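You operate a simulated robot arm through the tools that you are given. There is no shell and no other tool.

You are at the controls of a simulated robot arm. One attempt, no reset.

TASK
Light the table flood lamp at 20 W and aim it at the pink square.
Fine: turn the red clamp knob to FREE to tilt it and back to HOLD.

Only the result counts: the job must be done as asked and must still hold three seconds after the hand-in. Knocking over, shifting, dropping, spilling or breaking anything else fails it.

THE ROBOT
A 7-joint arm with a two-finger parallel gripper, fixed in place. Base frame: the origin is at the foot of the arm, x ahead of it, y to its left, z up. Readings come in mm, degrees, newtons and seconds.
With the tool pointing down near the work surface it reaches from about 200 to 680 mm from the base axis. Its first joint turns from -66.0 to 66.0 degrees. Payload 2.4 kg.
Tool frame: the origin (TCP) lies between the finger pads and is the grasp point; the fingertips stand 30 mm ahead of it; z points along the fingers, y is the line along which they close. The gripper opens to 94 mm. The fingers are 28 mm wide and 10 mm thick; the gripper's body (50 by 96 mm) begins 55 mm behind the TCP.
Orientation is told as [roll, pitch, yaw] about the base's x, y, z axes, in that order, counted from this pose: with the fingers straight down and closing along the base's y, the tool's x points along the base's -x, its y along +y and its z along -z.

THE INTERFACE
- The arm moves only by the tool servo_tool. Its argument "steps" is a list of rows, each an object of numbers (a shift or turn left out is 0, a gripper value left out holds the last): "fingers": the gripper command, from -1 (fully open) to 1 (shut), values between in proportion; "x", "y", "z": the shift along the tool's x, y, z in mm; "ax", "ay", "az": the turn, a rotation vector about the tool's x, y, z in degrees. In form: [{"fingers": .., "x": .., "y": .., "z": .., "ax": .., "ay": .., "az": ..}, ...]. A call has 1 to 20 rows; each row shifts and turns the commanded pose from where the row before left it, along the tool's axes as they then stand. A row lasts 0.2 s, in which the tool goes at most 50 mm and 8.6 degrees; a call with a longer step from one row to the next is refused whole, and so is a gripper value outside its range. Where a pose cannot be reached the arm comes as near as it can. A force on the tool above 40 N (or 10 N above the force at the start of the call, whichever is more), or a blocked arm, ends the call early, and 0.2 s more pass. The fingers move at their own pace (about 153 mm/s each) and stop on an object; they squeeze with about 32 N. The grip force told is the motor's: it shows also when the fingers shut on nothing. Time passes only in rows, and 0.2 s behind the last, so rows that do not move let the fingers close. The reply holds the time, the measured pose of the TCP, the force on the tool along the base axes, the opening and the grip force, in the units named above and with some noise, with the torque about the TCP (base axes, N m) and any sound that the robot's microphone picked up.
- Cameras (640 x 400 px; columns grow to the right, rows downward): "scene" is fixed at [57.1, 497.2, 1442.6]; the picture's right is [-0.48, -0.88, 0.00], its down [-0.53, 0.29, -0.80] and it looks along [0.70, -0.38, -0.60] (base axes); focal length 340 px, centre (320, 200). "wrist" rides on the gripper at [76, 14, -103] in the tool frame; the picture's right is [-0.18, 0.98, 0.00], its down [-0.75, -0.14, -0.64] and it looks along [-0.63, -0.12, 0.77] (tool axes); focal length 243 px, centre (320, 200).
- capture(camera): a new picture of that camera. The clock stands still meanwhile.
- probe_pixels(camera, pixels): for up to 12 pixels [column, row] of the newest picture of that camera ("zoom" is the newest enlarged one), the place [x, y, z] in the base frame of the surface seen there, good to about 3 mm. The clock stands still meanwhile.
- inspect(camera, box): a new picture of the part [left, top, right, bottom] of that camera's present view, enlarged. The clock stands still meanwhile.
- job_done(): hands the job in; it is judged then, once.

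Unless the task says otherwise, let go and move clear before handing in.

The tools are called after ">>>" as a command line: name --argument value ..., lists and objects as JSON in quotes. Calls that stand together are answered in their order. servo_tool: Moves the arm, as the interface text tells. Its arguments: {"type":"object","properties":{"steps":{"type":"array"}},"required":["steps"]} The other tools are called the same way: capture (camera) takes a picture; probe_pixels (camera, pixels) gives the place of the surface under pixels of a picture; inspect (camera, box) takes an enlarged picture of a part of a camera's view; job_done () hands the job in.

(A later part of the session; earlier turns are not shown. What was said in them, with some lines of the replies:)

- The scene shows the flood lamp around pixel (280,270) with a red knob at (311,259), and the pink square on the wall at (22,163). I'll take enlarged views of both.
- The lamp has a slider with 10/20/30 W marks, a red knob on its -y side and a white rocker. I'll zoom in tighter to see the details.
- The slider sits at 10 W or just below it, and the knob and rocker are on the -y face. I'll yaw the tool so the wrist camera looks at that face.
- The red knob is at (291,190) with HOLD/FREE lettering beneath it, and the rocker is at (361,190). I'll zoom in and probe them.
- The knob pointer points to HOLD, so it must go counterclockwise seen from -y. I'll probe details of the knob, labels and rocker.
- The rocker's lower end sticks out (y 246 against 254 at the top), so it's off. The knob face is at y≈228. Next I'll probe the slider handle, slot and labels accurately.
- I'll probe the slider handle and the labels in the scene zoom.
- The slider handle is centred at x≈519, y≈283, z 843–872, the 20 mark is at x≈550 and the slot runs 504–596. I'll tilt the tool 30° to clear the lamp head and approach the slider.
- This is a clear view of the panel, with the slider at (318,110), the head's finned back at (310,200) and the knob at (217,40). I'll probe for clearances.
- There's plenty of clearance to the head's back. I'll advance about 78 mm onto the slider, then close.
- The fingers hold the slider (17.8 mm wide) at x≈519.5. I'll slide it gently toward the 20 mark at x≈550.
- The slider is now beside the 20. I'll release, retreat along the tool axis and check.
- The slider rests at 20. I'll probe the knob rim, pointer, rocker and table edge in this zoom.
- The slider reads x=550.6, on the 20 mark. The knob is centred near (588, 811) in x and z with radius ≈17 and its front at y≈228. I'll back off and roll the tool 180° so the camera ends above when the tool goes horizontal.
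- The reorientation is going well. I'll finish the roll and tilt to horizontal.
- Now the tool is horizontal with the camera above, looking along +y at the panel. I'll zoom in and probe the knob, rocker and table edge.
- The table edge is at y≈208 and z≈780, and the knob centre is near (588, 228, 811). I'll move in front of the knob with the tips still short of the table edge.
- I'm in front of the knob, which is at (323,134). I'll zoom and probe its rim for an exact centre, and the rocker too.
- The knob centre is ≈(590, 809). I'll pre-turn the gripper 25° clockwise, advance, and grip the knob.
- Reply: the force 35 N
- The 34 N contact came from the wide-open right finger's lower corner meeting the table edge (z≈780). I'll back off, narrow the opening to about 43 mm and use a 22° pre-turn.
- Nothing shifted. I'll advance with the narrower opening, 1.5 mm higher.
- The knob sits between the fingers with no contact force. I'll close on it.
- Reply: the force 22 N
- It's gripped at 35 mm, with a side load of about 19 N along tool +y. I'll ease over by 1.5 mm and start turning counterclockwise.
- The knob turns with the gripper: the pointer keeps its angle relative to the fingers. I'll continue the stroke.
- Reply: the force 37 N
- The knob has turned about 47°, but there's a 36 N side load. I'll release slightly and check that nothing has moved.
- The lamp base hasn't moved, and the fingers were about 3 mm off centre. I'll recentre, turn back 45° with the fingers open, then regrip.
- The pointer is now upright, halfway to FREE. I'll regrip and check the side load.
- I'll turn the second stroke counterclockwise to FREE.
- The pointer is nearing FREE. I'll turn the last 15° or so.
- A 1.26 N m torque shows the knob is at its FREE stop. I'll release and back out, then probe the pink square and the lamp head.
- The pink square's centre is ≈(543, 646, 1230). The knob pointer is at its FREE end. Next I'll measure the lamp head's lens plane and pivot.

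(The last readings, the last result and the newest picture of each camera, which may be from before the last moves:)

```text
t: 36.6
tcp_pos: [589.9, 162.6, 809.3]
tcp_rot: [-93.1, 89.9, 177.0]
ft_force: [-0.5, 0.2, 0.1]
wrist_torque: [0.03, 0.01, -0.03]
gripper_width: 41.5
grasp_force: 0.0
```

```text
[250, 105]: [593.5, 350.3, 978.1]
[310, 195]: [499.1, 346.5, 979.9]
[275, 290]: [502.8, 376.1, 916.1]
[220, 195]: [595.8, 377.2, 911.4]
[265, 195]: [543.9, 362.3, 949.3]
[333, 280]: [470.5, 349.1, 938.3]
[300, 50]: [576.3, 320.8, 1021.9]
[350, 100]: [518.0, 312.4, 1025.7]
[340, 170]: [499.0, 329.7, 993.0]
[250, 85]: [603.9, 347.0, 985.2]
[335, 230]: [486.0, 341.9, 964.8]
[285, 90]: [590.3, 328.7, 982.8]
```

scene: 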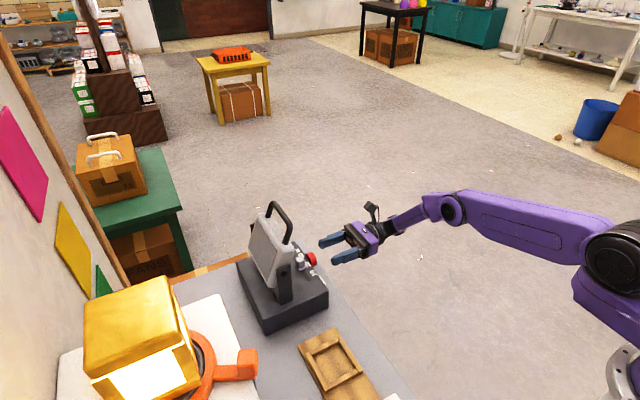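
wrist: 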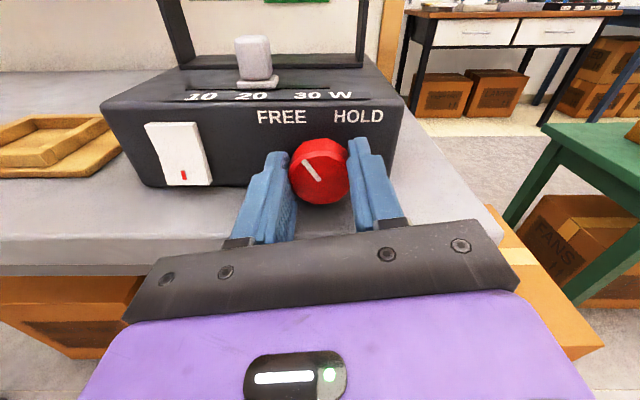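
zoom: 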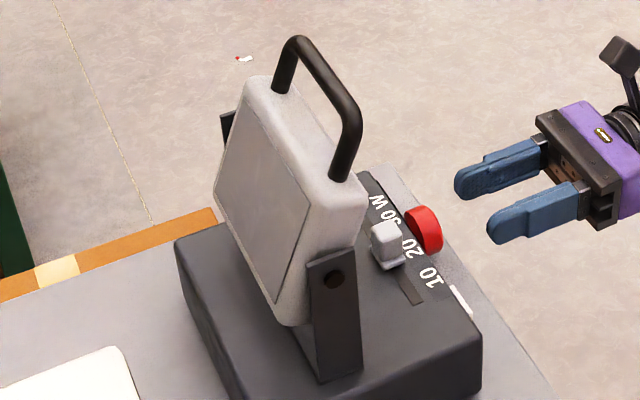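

The lens plane elevation is ≈23.5° with the pivot at (y 349, z 938), and the target needs ≈44.4°. First I'll press the protruding lower end of the rocker at (502, 246, 799) with closed fingers.

>>> servo_tool --steps '[{"fingers": 1, "y": -30}, {"y": -30}, {"y": -28, "x": -10}, {"z": 20}, {"z": 20}, {"z": 6}, {}]'

>>> inspect --camera "wrist" --box '[200, 60, 440, 250]'

```text
t: 38.2
tcp_pos: [503.0, 208.4, 798.6]
tcp_rot: [10.0, 90.0, -79.9]
ft_force: [-0.3, -0.2, -0.5]
wrist_torque: [0.0, 0.05, 0.02]
gripper_width: 0.2
grasp_force: 32.2
```

```text
2.11 times, centred on (320, 155) of wrist
```

zoom: 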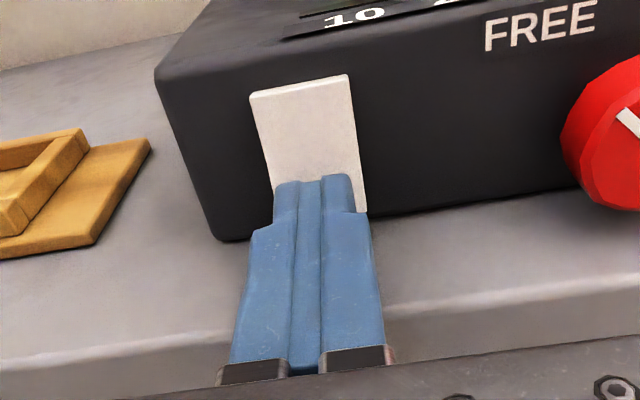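

The closed fingertips are aligned with the rocker's lower half, about 7 mm short of it. I'll push slowly.

>>> servo_tool --steps '[{"z": 4}, {"z": 3}, {"z": 3}, {"z": 3}, {"z": 2}, {}]'

>>> inspect --camera "wrist" --box '[200, 60, 440, 250]'

>>> inspect --camera "scene" --box '[230, 190, 330, 310]'

```text
t: 39.4
tcp_pos: [503.1, 216.3, 799.3]
tcp_rot: [-101.8, 89.8, 167.8]
ft_force: [-1.1, -5.4, -1.4]
wrist_torque: [0.04, -0.01, 0.07]
gripper_width: 0.0
grasp_force: 31.9
stopped in row 5: the force on the tool passed its limit at 44 N (the readings are from after the stop); the commanded pose is now the measured one
```

```text
2.11 times, centred on (320, 155) of wrist
```

zoom: 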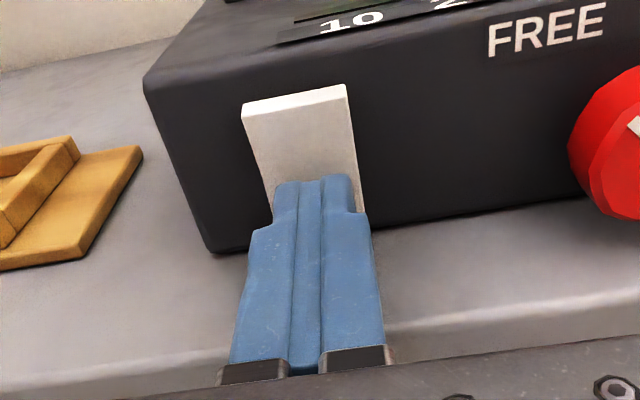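

```text
3.33 times, centred on (280, 250) of scene
```

zoom: 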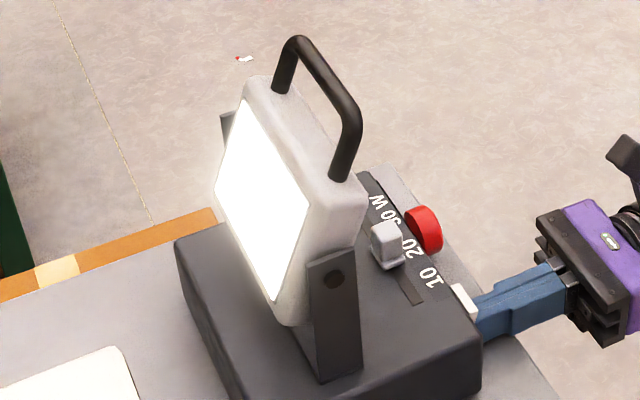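

The lamp is lit now (lens at (265,195) is bright) and the base hasn't moved. I'll back out, rise, and pitch the tool down so I can straddle the lamp's handle.

>>> servo_tool --steps '[{"z": -20}, {"z": -35}, {"x": 45, "y": 6}, {"x": 45, "y": 6}, {"x": 45, "y": 6}, {"x": 45, "y": 6}, {"x": 45, "y": 6}, {"x": 45, "y": 6}, {"x": 45, "y": 6}, {"ay": -8.5}, {"ay": -8.5}, {"ay": -8.5}, {"ay": -8.5}, {"ay": -8.5}, {"ay": -8.5}, {"ay": -8.5}, {"ay": -8.5}, {"ay": -8.5}, {"ay": -8.5}, {"ay": -5}]'

>>> capture --camera "scene"

```text
t: 43.6
tcp_pos: [544.8, 161.4, 1113.4]
tcp_rot: [-0.2, -0.2, -90.4]
ft_force: [-1.5, 0.2, 0.3]
wrist_torque: [0.01, 0.0, -0.01]
gripper_width: 0.1
grasp_force: 31.5
```

```text
taken
```

scene: 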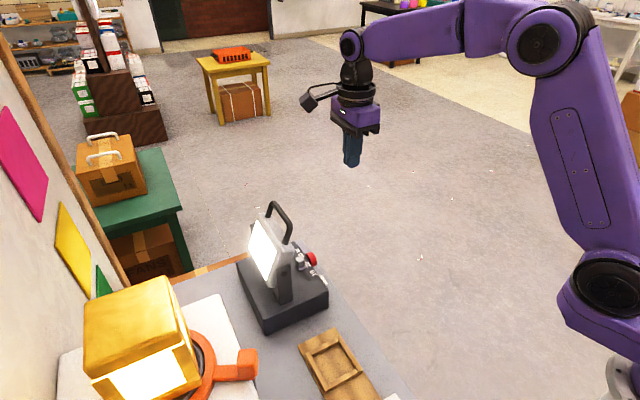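

I'll yaw to 0° so the fingers close along y, and open to about 30 mm.

>>> servo_tool --steps '[{"az": -8.5, "fingers": 0.36}, {"az": -8.5}, {"az": -8.5}, {"az": -8.5}, {"az": -8.5}, {"az": -8.5}, {"az": -8.5}, {"az": -8.5}, {"az": -8.5}, {"az": -8.5}, {"az": -4.6}, {"y": 38}, {"y": 38}, {"y": 38}, {"y": 40}, {}]'

>>> capture --camera "wrist"

>>> inspect --camera "scene" --box '[210, 130, 350, 310]'

```text
t: 47.0
tcp_pos: [548.0, 314.3, 1112.8]
tcp_rot: [0.0, 0.2, -0.8]
ft_force: [0.5, 0.1, 1.1]
wrist_torque: [-0.01, -0.02, 0.0]
gripper_width: 29.9
grasp_force: 0.1
```

```text
taken
```

wrist: 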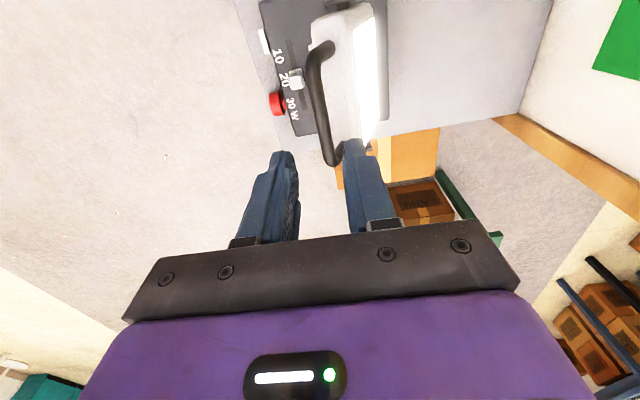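

```text
2.22 times, centred on (280, 220) of scene
```

zoom: 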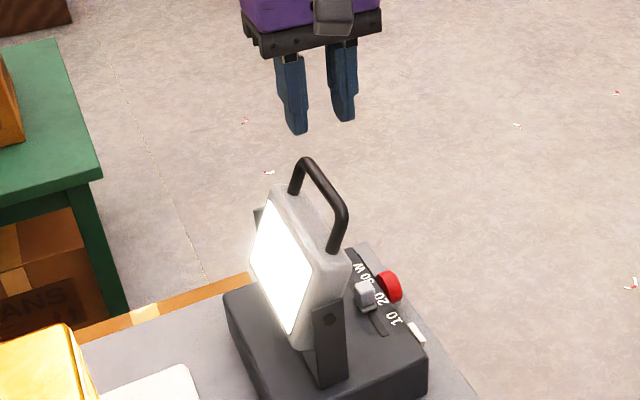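

I'll probe the handle bar at (320,100) in the wrist view.

>>> probe_pixels --camera "wrist" --pixels '[[316, 70], [319, 95], [324, 125], [331, 155], [317, 50], [360, 60], [350, 100], [312, 95], [325, 95], [340, 20]]'

```text
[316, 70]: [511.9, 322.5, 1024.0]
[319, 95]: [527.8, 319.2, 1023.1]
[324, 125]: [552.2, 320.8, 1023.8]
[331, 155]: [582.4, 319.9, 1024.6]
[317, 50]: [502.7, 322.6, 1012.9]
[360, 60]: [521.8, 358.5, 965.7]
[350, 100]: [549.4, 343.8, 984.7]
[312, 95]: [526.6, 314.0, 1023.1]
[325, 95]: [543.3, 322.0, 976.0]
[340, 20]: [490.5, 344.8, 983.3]
```

The bar runs x 505–588 at y≈319 with its top at z≈1024. I'll descend with the fingers straddling it.

>>> servo_tool --steps '[{"y": 4.5, "z": 20}, {"z": 25}, {"z": 20}, {"z": 12}, {}]'

>>> capture --camera "wrist"

>>> inspect --camera "scene" --box '[230, 160, 330, 300]'

```text
t: 48.2
tcp_pos: [547.3, 319.7, 1036.4]
tcp_rot: [-0.1, 0.2, -0.8]
ft_force: [0.0, 0.1, 0.3]
wrist_torque: [-0.04, -0.02, -0.01]
gripper_width: 30.4
grasp_force: 0.2
```

```text
taken
```

wrist: 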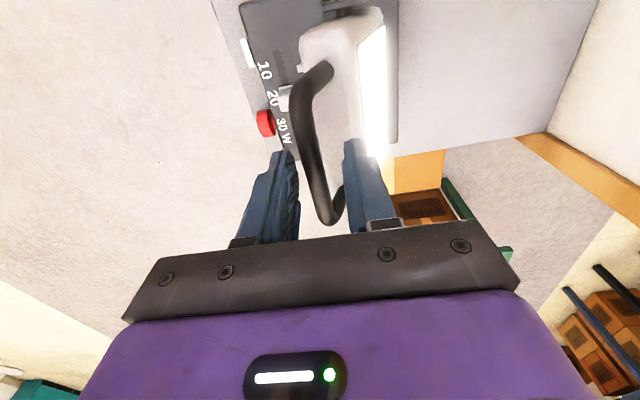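

```text
2.86 times, centred on (280, 230) of scene
```

zoom: 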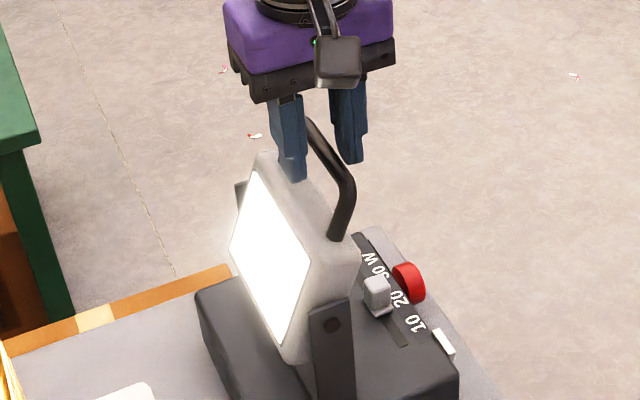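

The fingers straddle the bar freely. I'll narrow the gap to about 16 mm and pull partway in -y to check that the head tilts.

>>> servo_tool --steps '[{"fingers": 0.66}, {"fingers": 0.66}, {"y": -3}, {"y": -3, "z": 1}, {"y": -3, "z": 2}, {"y": -3, "z": 2}, {}]'

>>> inspect --camera "scene" --box '[230, 160, 330, 300]'

```text
t: 49.8
tcp_pos: [546.5, 307.8, 1030.4]
tcp_rot: [0.1, 0.2, -0.8]
ft_force: [-1.0, 2.6, 0.1]
wrist_torque: [0.1, -0.03, 0.03]
gripper_width: 17.3
grasp_force: 1.3
```

```text
2.86 times, centred on (280, 230) of scene
```

zoom: 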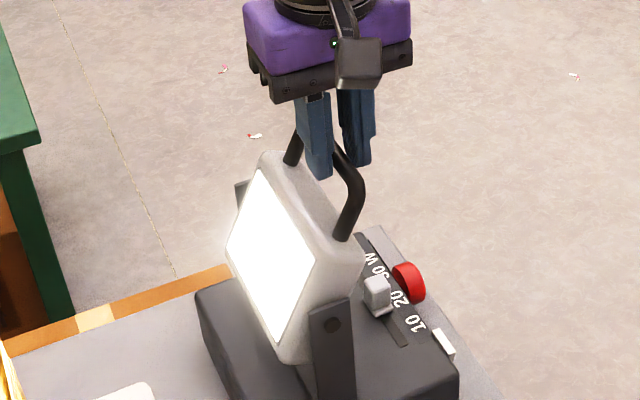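

The head tilts easily (2.6 N). I'll continue pulling toward bar y≈292.

>>> servo_tool --steps '[{"y": -3, "z": 2}, {"y": -3, "z": 2}, {"y": -3, "z": 1.5}, {"y": -3, "z": 1.5}, {"y": -3, "z": 1}, {"y": -2}, {}]'

>>> inspect --camera "scene" --box '[230, 190, 330, 310]'

>>> probe_pixels --camera "zoom" --pixels '[[250, 110], [255, 130], [305, 200], [300, 220], [275, 270], [225, 200], [235, 180], [265, 195], [260, 230], [250, 160]]'

```text
t: 51.4
tcp_pos: [546.3, 291.3, 1023.8]
tcp_rot: [0.0, 0.3, -0.9]
ft_force: [-1.4, 4.1, -1.7]
wrist_torque: [0.07, 0.07, 0.08]
gripper_width: 18.0
grasp_force: 1.4
```

```text
3.33 times, centred on (280, 250) of scene
```

zoom: 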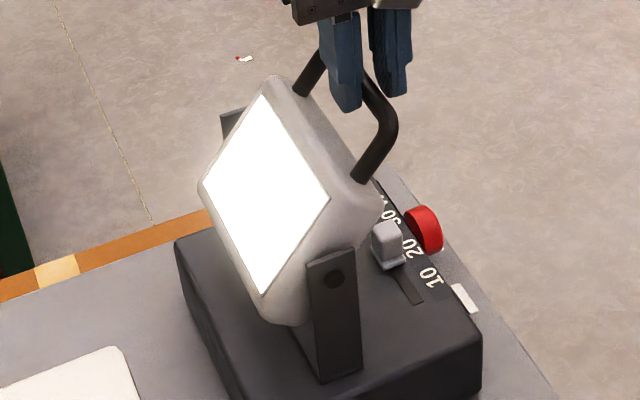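

```text
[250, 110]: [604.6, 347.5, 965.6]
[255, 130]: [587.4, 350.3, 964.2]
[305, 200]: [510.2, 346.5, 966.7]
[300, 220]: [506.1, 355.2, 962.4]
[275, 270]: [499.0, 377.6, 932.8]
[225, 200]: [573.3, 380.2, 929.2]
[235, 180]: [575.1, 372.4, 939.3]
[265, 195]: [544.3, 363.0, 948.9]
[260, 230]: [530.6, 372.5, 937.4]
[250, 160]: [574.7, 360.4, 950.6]
```

The lens plane is now near 42°. I'll sample lens corners for a better estimate.

>>> probe_pixels --camera "zoom" --pixels '[[264, 102], [322, 199], [290, 150], [310, 180], [278, 125], [209, 190], [260, 287], [235, 243], [222, 216], [248, 268]]'

>>> inspect --camera "scene" --box '[0, 60, 200, 260]'

```text
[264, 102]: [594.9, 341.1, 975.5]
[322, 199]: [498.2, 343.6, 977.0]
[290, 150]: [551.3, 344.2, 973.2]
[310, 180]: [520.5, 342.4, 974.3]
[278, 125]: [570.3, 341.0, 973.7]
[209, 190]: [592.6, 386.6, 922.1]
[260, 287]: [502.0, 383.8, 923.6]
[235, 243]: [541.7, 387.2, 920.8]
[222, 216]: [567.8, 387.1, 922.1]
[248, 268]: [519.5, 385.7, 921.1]
```

```text
2.00 times, centred on (100, 160) of scene
```

zoom: 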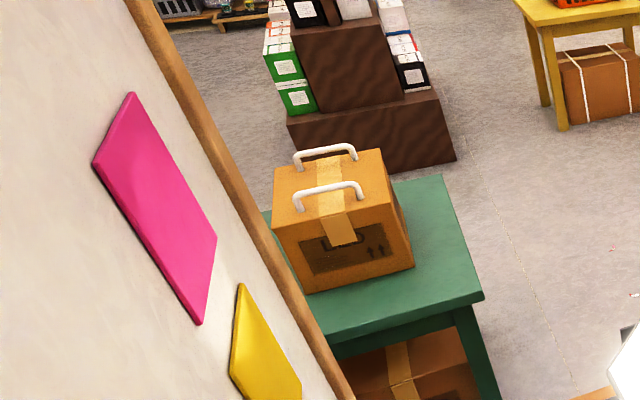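

Averaged, the elevation is ≈40–42° and about 44.7° is needed. I'll pull about 4 mm more and remeasure.

>>> servo_tool --steps '[{"y": -2, "z": 1}, {"y": -2, "z": 1}, {}]'

>>> inspect --camera "scene" --box '[240, 205, 310, 285]'

```text
t: 52.2
tcp_pos: [545.7, 286.4, 1021.5]
tcp_rot: [0.2, 0.0, -0.7]
ft_force: [-0.4, 4.9, -1.7]
wrist_torque: [0.07, 0.05, 0.07]
gripper_width: 18.7
grasp_force: 1.7
```

```text
5.00 times, centred on (275, 245) of scene
```

zoom: 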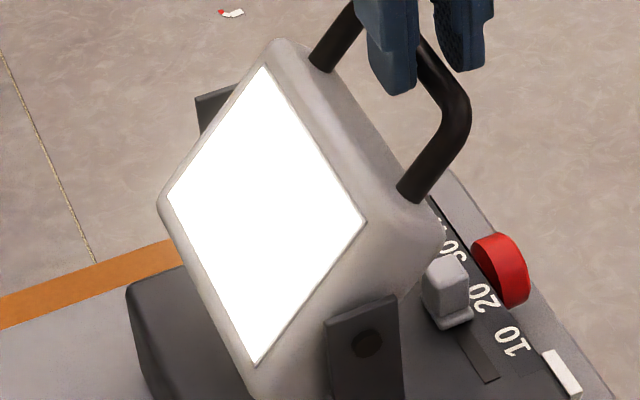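

>>> probe_pixels --camera "zoom" --pixels '[[266, 76], [283, 101], [300, 127], [317, 153], [335, 180], [358, 218], [173, 201], [190, 231], [205, 260], [221, 291], [237, 322], [253, 355]]'

```text
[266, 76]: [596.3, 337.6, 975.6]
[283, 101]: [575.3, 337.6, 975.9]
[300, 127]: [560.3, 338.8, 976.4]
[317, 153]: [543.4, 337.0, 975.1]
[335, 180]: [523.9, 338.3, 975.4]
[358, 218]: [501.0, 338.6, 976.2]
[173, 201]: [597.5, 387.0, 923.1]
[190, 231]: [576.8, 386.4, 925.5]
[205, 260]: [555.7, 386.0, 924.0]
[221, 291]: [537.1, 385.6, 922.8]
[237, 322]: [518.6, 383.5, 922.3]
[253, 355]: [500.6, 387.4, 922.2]
```

The lens elevation is now ≈42.4°, aimed at z≈1209. I'll pull a further ≈2.5 mm, then check.

>>> servo_tool --steps '[{"y": -1.3, "z": 1}, {"y": -1.3, "z": 1}, {}]'

>>> inspect --camera "scene" --box '[240, 205, 310, 285]'

>>> probe_pixels --camera "zoom" --pixels '[[266, 77], [283, 102], [300, 128], [317, 154], [335, 181], [358, 219], [173, 201], [190, 231], [205, 260], [221, 291], [237, 322], [253, 355]]'

```text
t: 53.0
tcp_pos: [546.3, 284.3, 1019.3]
tcp_rot: [0.1, 0.2, -0.9]
ft_force: [-0.6, 4.3, -0.6]
wrist_torque: [0.08, -0.02, 0.06]
gripper_width: 18.9
grasp_force: 1.8
```

```text
5.00 times, centred on (275, 245) of scene
```

zoom: 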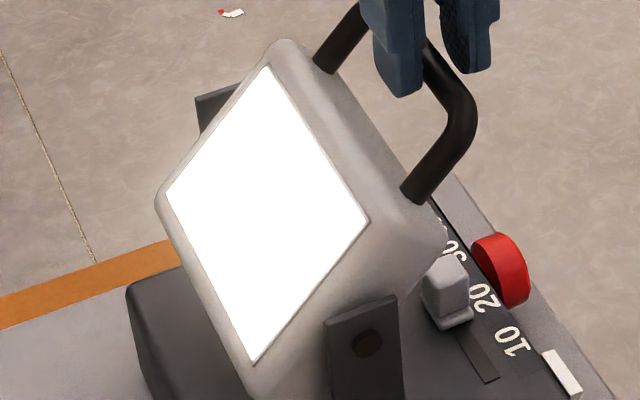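

```text
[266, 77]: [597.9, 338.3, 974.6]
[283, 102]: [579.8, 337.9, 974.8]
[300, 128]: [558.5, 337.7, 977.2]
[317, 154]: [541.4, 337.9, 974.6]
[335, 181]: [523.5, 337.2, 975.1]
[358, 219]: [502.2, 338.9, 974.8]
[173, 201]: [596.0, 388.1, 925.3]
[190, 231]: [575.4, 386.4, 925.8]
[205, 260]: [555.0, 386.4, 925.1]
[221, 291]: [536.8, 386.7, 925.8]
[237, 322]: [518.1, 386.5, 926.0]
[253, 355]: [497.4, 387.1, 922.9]
```

The measured elevation is now ≈44.4°, aimed near z≈1230. I'll open the fingers, lift off and check that the head stays.

>>> servo_tool --steps '[{"fingers": 0.5}, {"fingers": 0.36}, {}, {"z": -20}, {"z": -30}, {"z": -40}, {}, {}]'

>>> inspect --camera "scene" --box '[240, 205, 310, 285]'

>>> probe_pixels --camera "zoom" --pixels '[[266, 77], [283, 102], [300, 128], [317, 154], [335, 181], [358, 219], [173, 201], [190, 231], [205, 260], [221, 291], [237, 322], [253, 355]]'

```text
t: 54.8
tcp_pos: [547.1, 283.6, 1108.7]
tcp_rot: [0.0, 0.3, -0.8]
ft_force: [0.0, 0.1, -0.3]
wrist_torque: [0.01, 0.0, -0.01]
gripper_width: 30.0
grasp_force: 0.0
```

```text
5.00 times, centred on (275, 245) of scene
```

zoom: 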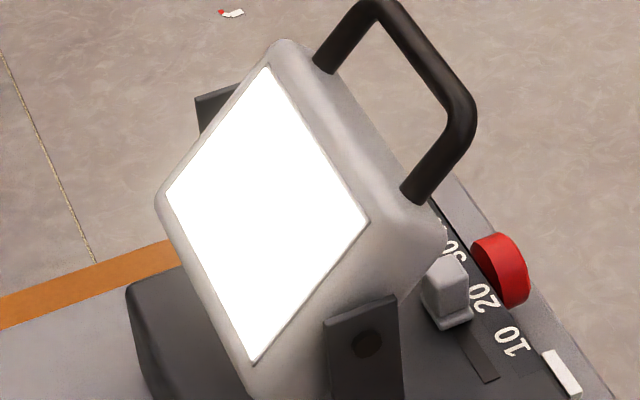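

```text
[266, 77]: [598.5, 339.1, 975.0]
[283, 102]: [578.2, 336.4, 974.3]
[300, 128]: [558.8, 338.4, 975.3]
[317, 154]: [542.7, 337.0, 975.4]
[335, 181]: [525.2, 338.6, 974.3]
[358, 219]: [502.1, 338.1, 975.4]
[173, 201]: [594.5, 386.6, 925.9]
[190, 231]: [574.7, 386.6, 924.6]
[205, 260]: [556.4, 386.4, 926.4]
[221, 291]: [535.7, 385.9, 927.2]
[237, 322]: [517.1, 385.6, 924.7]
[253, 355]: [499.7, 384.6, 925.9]
```

The head stays at ≈44.35° when released. Now I'll go back to the knob: retreat, yaw, then pitch horizontal.

>>> servo_tool --steps '[{"y": -40}, {"y": -40}, {"y": -42}, {"az": 8.5}, {"az": 8.5}, {"az": 8.5}, {"az": 8.5}, {"az": 8.5}, {"az": 8.5}, {"az": 8.5}, {"az": 8.5}, {"az": 8.5}, {"az": 8.5}, {"az": 5.8}, {}]'

>>> servo_tool --steps '[{"ay": 8.5}, {"ay": 8.5}, {"ay": 8.5}, {"ay": 8.5}, {"ay": 8.5}, {"ay": 8.5}, {"ay": 8.5}, {"ay": 8.5}, {"ay": 8.5}, {"ay": 8.5}, {"ay": 5}, {}]'

```text
t: 58.0
tcp_pos: [544.0, 163.1, 1110.5]
tcp_rot: [-0.2, 0.0, -91.7]
ft_force: [-0.1, -0.2, -0.2]
wrist_torque: [0.02, 0.0, 0.01]
gripper_width: 30.1
grasp_force: 0.1
```

```text
t: 60.6
tcp_pos: [545.0, 162.7, 1110.3]
tcp_rot: [-137.0, 89.8, 131.5]
ft_force: [0.9, -1.3, -0.6]
wrist_torque: [0.0, -0.03, 0.0]
gripper_width: 30.0
grasp_force: 0.0
```

I'll correct the 1.7° yaw error, descend in front of the knob, open to 43 mm and pre-turn -22°.

>>> servo_tool --steps '[{"ax": 1.7, "fingers": 0.09}, {"x": -43, "y": 6}, {"x": -43, "y": 6}, {"x": -43, "y": 6}, {"x": -43, "y": 7}, {"x": -43, "y": 7}, {"x": -43, "y": 7}, {"x": -42, "y": 6}, {"az": -7.5}, {"az": -7.5}, {"az": -7}, {}]'

>>> inspect --camera "wrist" --box '[120, 40, 480, 250]'

>>> probe_pixels --camera "zoom" --pixels '[[320, 100]]'

```text
t: 63.2
tcp_pos: [589.6, 162.1, 809.5]
tcp_rot: [90.2, 68.1, 0.2]
ft_force: [0.2, -0.1, -0.3]
wrist_torque: [0.01, 0.02, 0.0]
gripper_width: 42.9
grasp_force: 0.1
```

```text
1.78 times, centred on (300, 145) of wrist
```

zoom: 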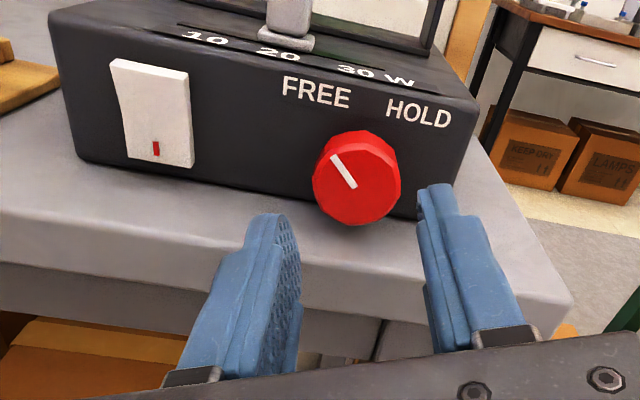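

```text
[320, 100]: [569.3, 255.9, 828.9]
```

The knob pointer is toward FREE as expected. I'll advance around the knob with a small upward correction, then close.

>>> servo_tool --steps '[{"x": 1, "y": 1}, {"z": 20}, {"z": 15}, {"z": 12}, {"z": 8}, {}]'

>>> servo_tool --steps '[{"fingers": 0.3}, {"fingers": 1}, {"fingers": 1}]'

>>> capture --camera "wrist"

```text
t: 64.6
tcp_pos: [590.0, 217.4, 810.9]
tcp_rot: [90.2, 68.3, 0.1]
ft_force: [-0.4, 0.0, 0.6]
wrist_torque: [-0.03, -0.01, -0.01]
gripper_width: 43.1
grasp_force: 0.2
```

```text
t: 65.4
tcp_pos: [588.3, 218.0, 811.4]
tcp_rot: [90.1, 68.1, 0.3]
ft_force: [-7.5, -0.6, -2.4]
wrist_torque: [0.44, 0.06, 0.08]
gripper_width: 34.7
grasp_force: 44.5
```

```text
taken
```

wrist: 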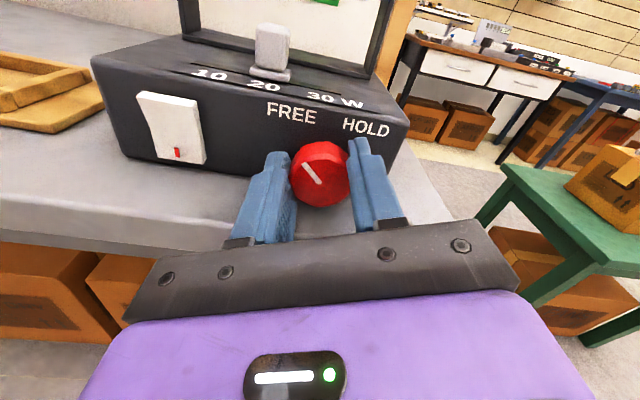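

The grip is good with a low side load. I'll turn clockwise 45° toward HOLD.

>>> servo_tool --steps '[{"az": 5}, {"az": 5}, {"az": 5}, {"az": 5}, {"az": 5}, {"az": 5}, {"az": 5}, {"az": 5}, {"az": 5}, {}]'

>>> capture --camera "wrist"

```text
t: 67.6
tcp_pos: [591.9, 217.6, 810.4]
tcp_rot: [-89.7, 66.8, -180.0]
ft_force: [27.2, 12.1, -10.3]
wrist_torque: [0.28, -0.13, -0.09]
gripper_width: 35.0
grasp_force: 45.0
```

```text
taken
```

wrist: 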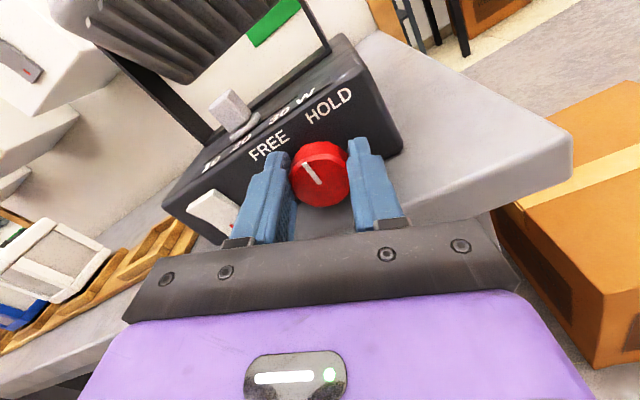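

The knob has turned 45°. I'll release slightly, rotate back and regrip for the second half.

>>> servo_tool --steps '[{"fingers": 0.12}, {"fingers": 0.12}, {}, {"az": -7.5}, {"az": -7.5}, {"az": -7.5}, {"az": -7.5}, {"az": -7.5}, {"az": -7.5}, {}]'

>>> inspect --camera "wrist" --box '[120, 70, 420, 250]'

```text
t: 69.8
tcp_pos: [590.3, 217.5, 812.7]
tcp_rot: [90.2, 68.1, 0.3]
ft_force: [-0.2, -0.4, 0.3]
wrist_torque: [-0.02, 0.0, 0.02]
gripper_width: 41.4
grasp_force: 0.1
```

```text
2.13 times, centred on (270, 160) of wrist
```

zoom: 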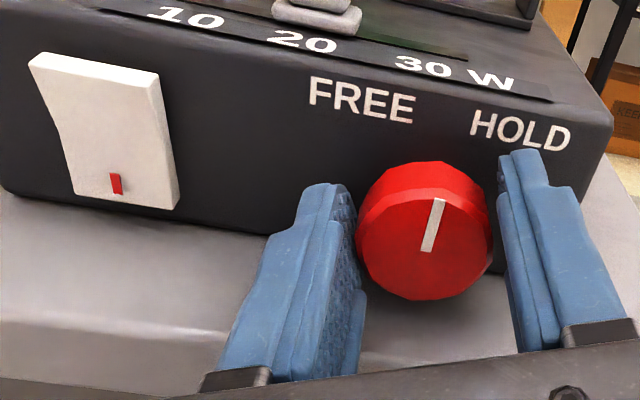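

The pointer is halfway to HOLD. I'll regrip and turn until the stop.

>>> servo_tool --steps '[{"fingers": 0.3}, {"fingers": 1}, {"fingers": 1}, {"az": 5}, {"az": 5}, {"az": 5}, {"az": 5}, {"az": 5}, {"az": 5}, {"az": 5}, {"az": 3}, {}]'

>>> capture --camera "wrist"

```text
t: 72.4
tcp_pos: [591.1, 217.6, 810.7]
tcp_rot: [-89.6, 73.7, -179.8]
ft_force: [15.9, 10.2, -14.9]
wrist_torque: [0.09, -0.02, -0.16]
gripper_width: 35.1
grasp_force: 45.2
```

```text
taken
```

wrist: 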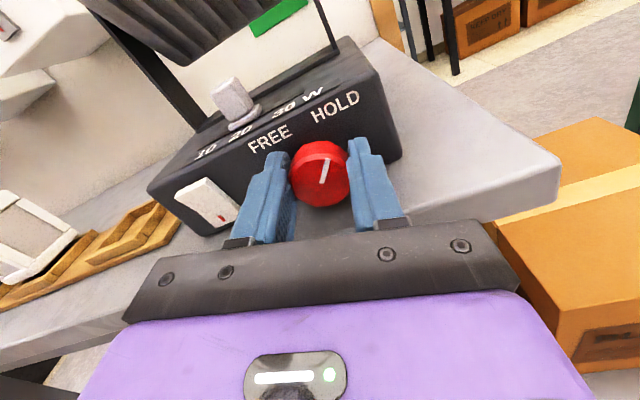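

There's no stop yet at θ≈+16°. I'll continue in small steps.

>>> servo_tool --steps '[{"az": 3}, {"az": 3}, {"az": 3}, {}]'

>>> inspect --camera "wrist" --box '[120, 70, 420, 250]'

```text
t: 73.4
tcp_pos: [593.0, 219.0, 811.4]
tcp_rot: [-89.7, 65.0, -179.7]
ft_force: [22.3, 13.2, -10.2]
wrist_torque: [-0.37, -1.14, -0.06]
gripper_width: 35.3
grasp_force: 45.6
```

```text
2.13 times, centred on (270, 160) of wrist
```

zoom: 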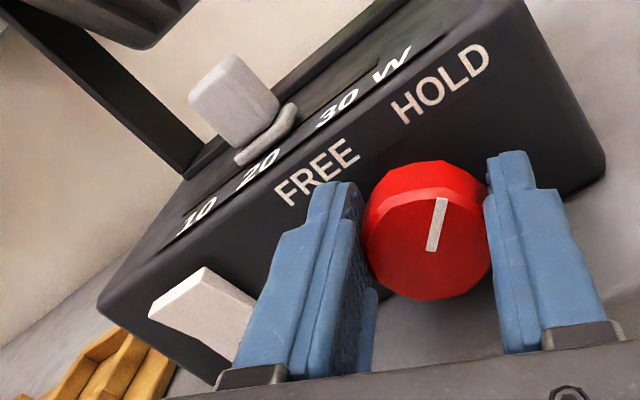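

A torque of -1.14 N m means the knob is at the HOLD stop. I'll open and back straight out, then check everything.

>>> servo_tool --steps '[{"fingers": 0.12}, {"fingers": 0.12}, {}, {"z": -15}, {"z": -25}, {"z": -25}, {"az": -8}, {"az": -8}, {"az": -8}, {}]'

>>> inspect --camera "wrist" --box '[120, 0, 500, 230]'

>>> inspect --camera "scene" --box '[240, 205, 310, 285]'

>>> probe_pixels --camera "zoom" --pixels '[[266, 77], [283, 102], [300, 128], [317, 154], [335, 181], [358, 219], [173, 201], [190, 231], [205, 260], [221, 291], [237, 322], [253, 355]]'

>>> capture --camera "scene"

```text
t: 75.6
tcp_pos: [589.8, 153.5, 811.0]
tcp_rot: [-92.5, 88.9, 177.6]
ft_force: [0.1, -0.8, 0.1]
wrist_torque: [0.02, 0.0, 0.02]
gripper_width: 41.1
grasp_force: 0.0
```

```text
1.68 times, centred on (310, 115) of wrist
```

zoom: 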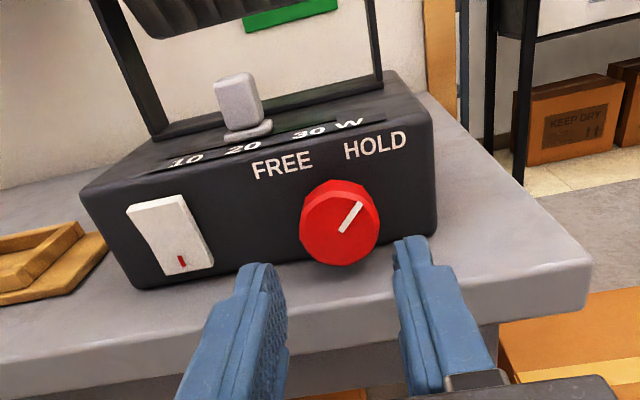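

```text
5.00 times, centred on (275, 245) of scene
```

zoom: 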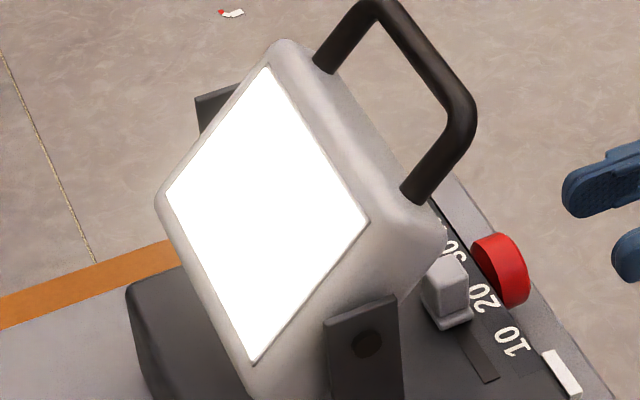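

```text
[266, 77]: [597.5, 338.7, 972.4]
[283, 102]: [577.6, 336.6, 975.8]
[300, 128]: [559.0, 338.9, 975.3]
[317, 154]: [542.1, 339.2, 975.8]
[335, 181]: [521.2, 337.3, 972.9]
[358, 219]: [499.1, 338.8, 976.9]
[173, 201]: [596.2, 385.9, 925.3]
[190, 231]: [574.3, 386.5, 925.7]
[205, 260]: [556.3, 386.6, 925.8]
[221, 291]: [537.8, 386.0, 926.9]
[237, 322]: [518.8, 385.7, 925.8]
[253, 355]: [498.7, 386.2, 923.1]
```

```text
taken
```

scene: 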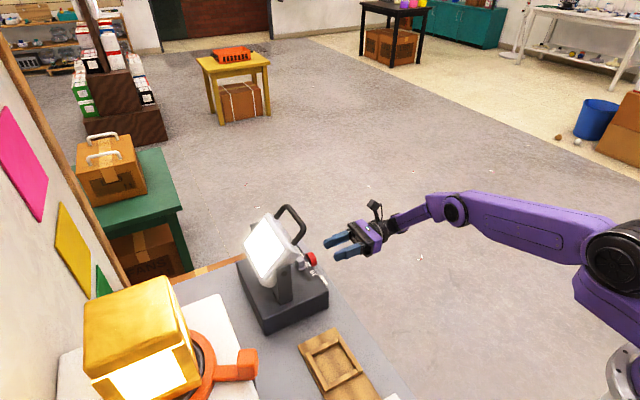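

The knob pointer is back on HOLD, the slider is on 20, the lamp is lit and the lens stands at ≈44.1°, aimed near z≈1225 on the pink square. I'll back farther clear and take a last look.

>>> servo_tool --steps '[{"z": -30}, {"z": -30}, {"x": 40}, {"x": 40}, {"x": 40}, {}, {}, {}]'

>>> inspect --camera "wrist" --box '[240, 0, 440, 240]'

>>> inspect --camera "scene" --box '[230, 190, 330, 310]'

```text
t: 77.4
tcp_pos: [590.5, 92.7, 930.3]
tcp_rot: [-92.4, 88.7, 177.6]
ft_force: [0.6, 0.0, -0.2]
wrist_torque: [0.0, 0.01, 0.01]
gripper_width: 41.0
grasp_force: 0.1
```

```text
1.67 times, centred on (340, 120) of wrist
```

zoom: 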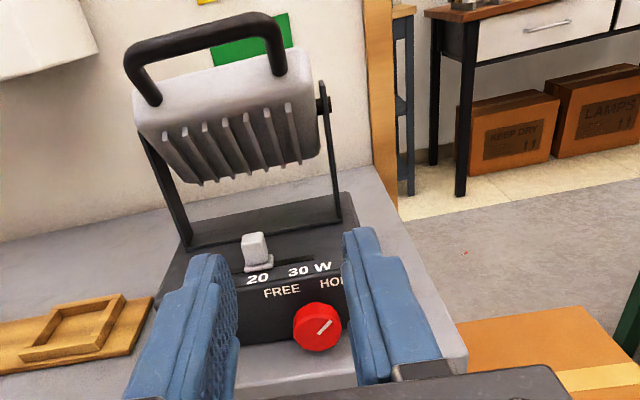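

```text
3.33 times, centred on (280, 250) of scene
```

zoom: 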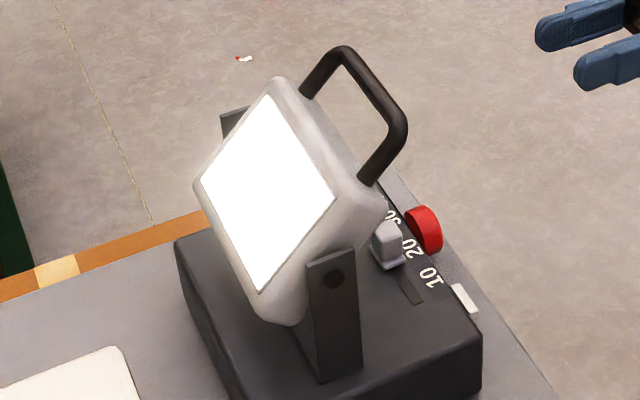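

The last views show the lamp lit, the slider at 20, the knob at HOLD, the head steady and the arm clear. I'm handing in.

>>> job_done

```text
The job is handed in.
```

The flood lamp is lit at 20 W and aimed at the pink square. The red clamp knob is back at HOLD, and I've handed the job in. I haven't seen the result of the three-second check.

- **Power:** the slider is on the 20 mark. Pressing the rocker switch turned the lamp on.
- **Aim:** I tilted the head from about 23.5° to about 44° above horizontal. By my measurements that points the beam at a height of about 1225 mm on the wall; the pink square's centre is at about 1230 mm. The head did not move when I let go or when I locked the knob.
- **Contacts:** while I was lining up on the knob, one finger touched the table edge with about 34 N. I backed off, and the pictures afterwards showed nothing had shifted. The lamp base also stayed in place throughout.

The arm was clear of the lamp at hand-in.
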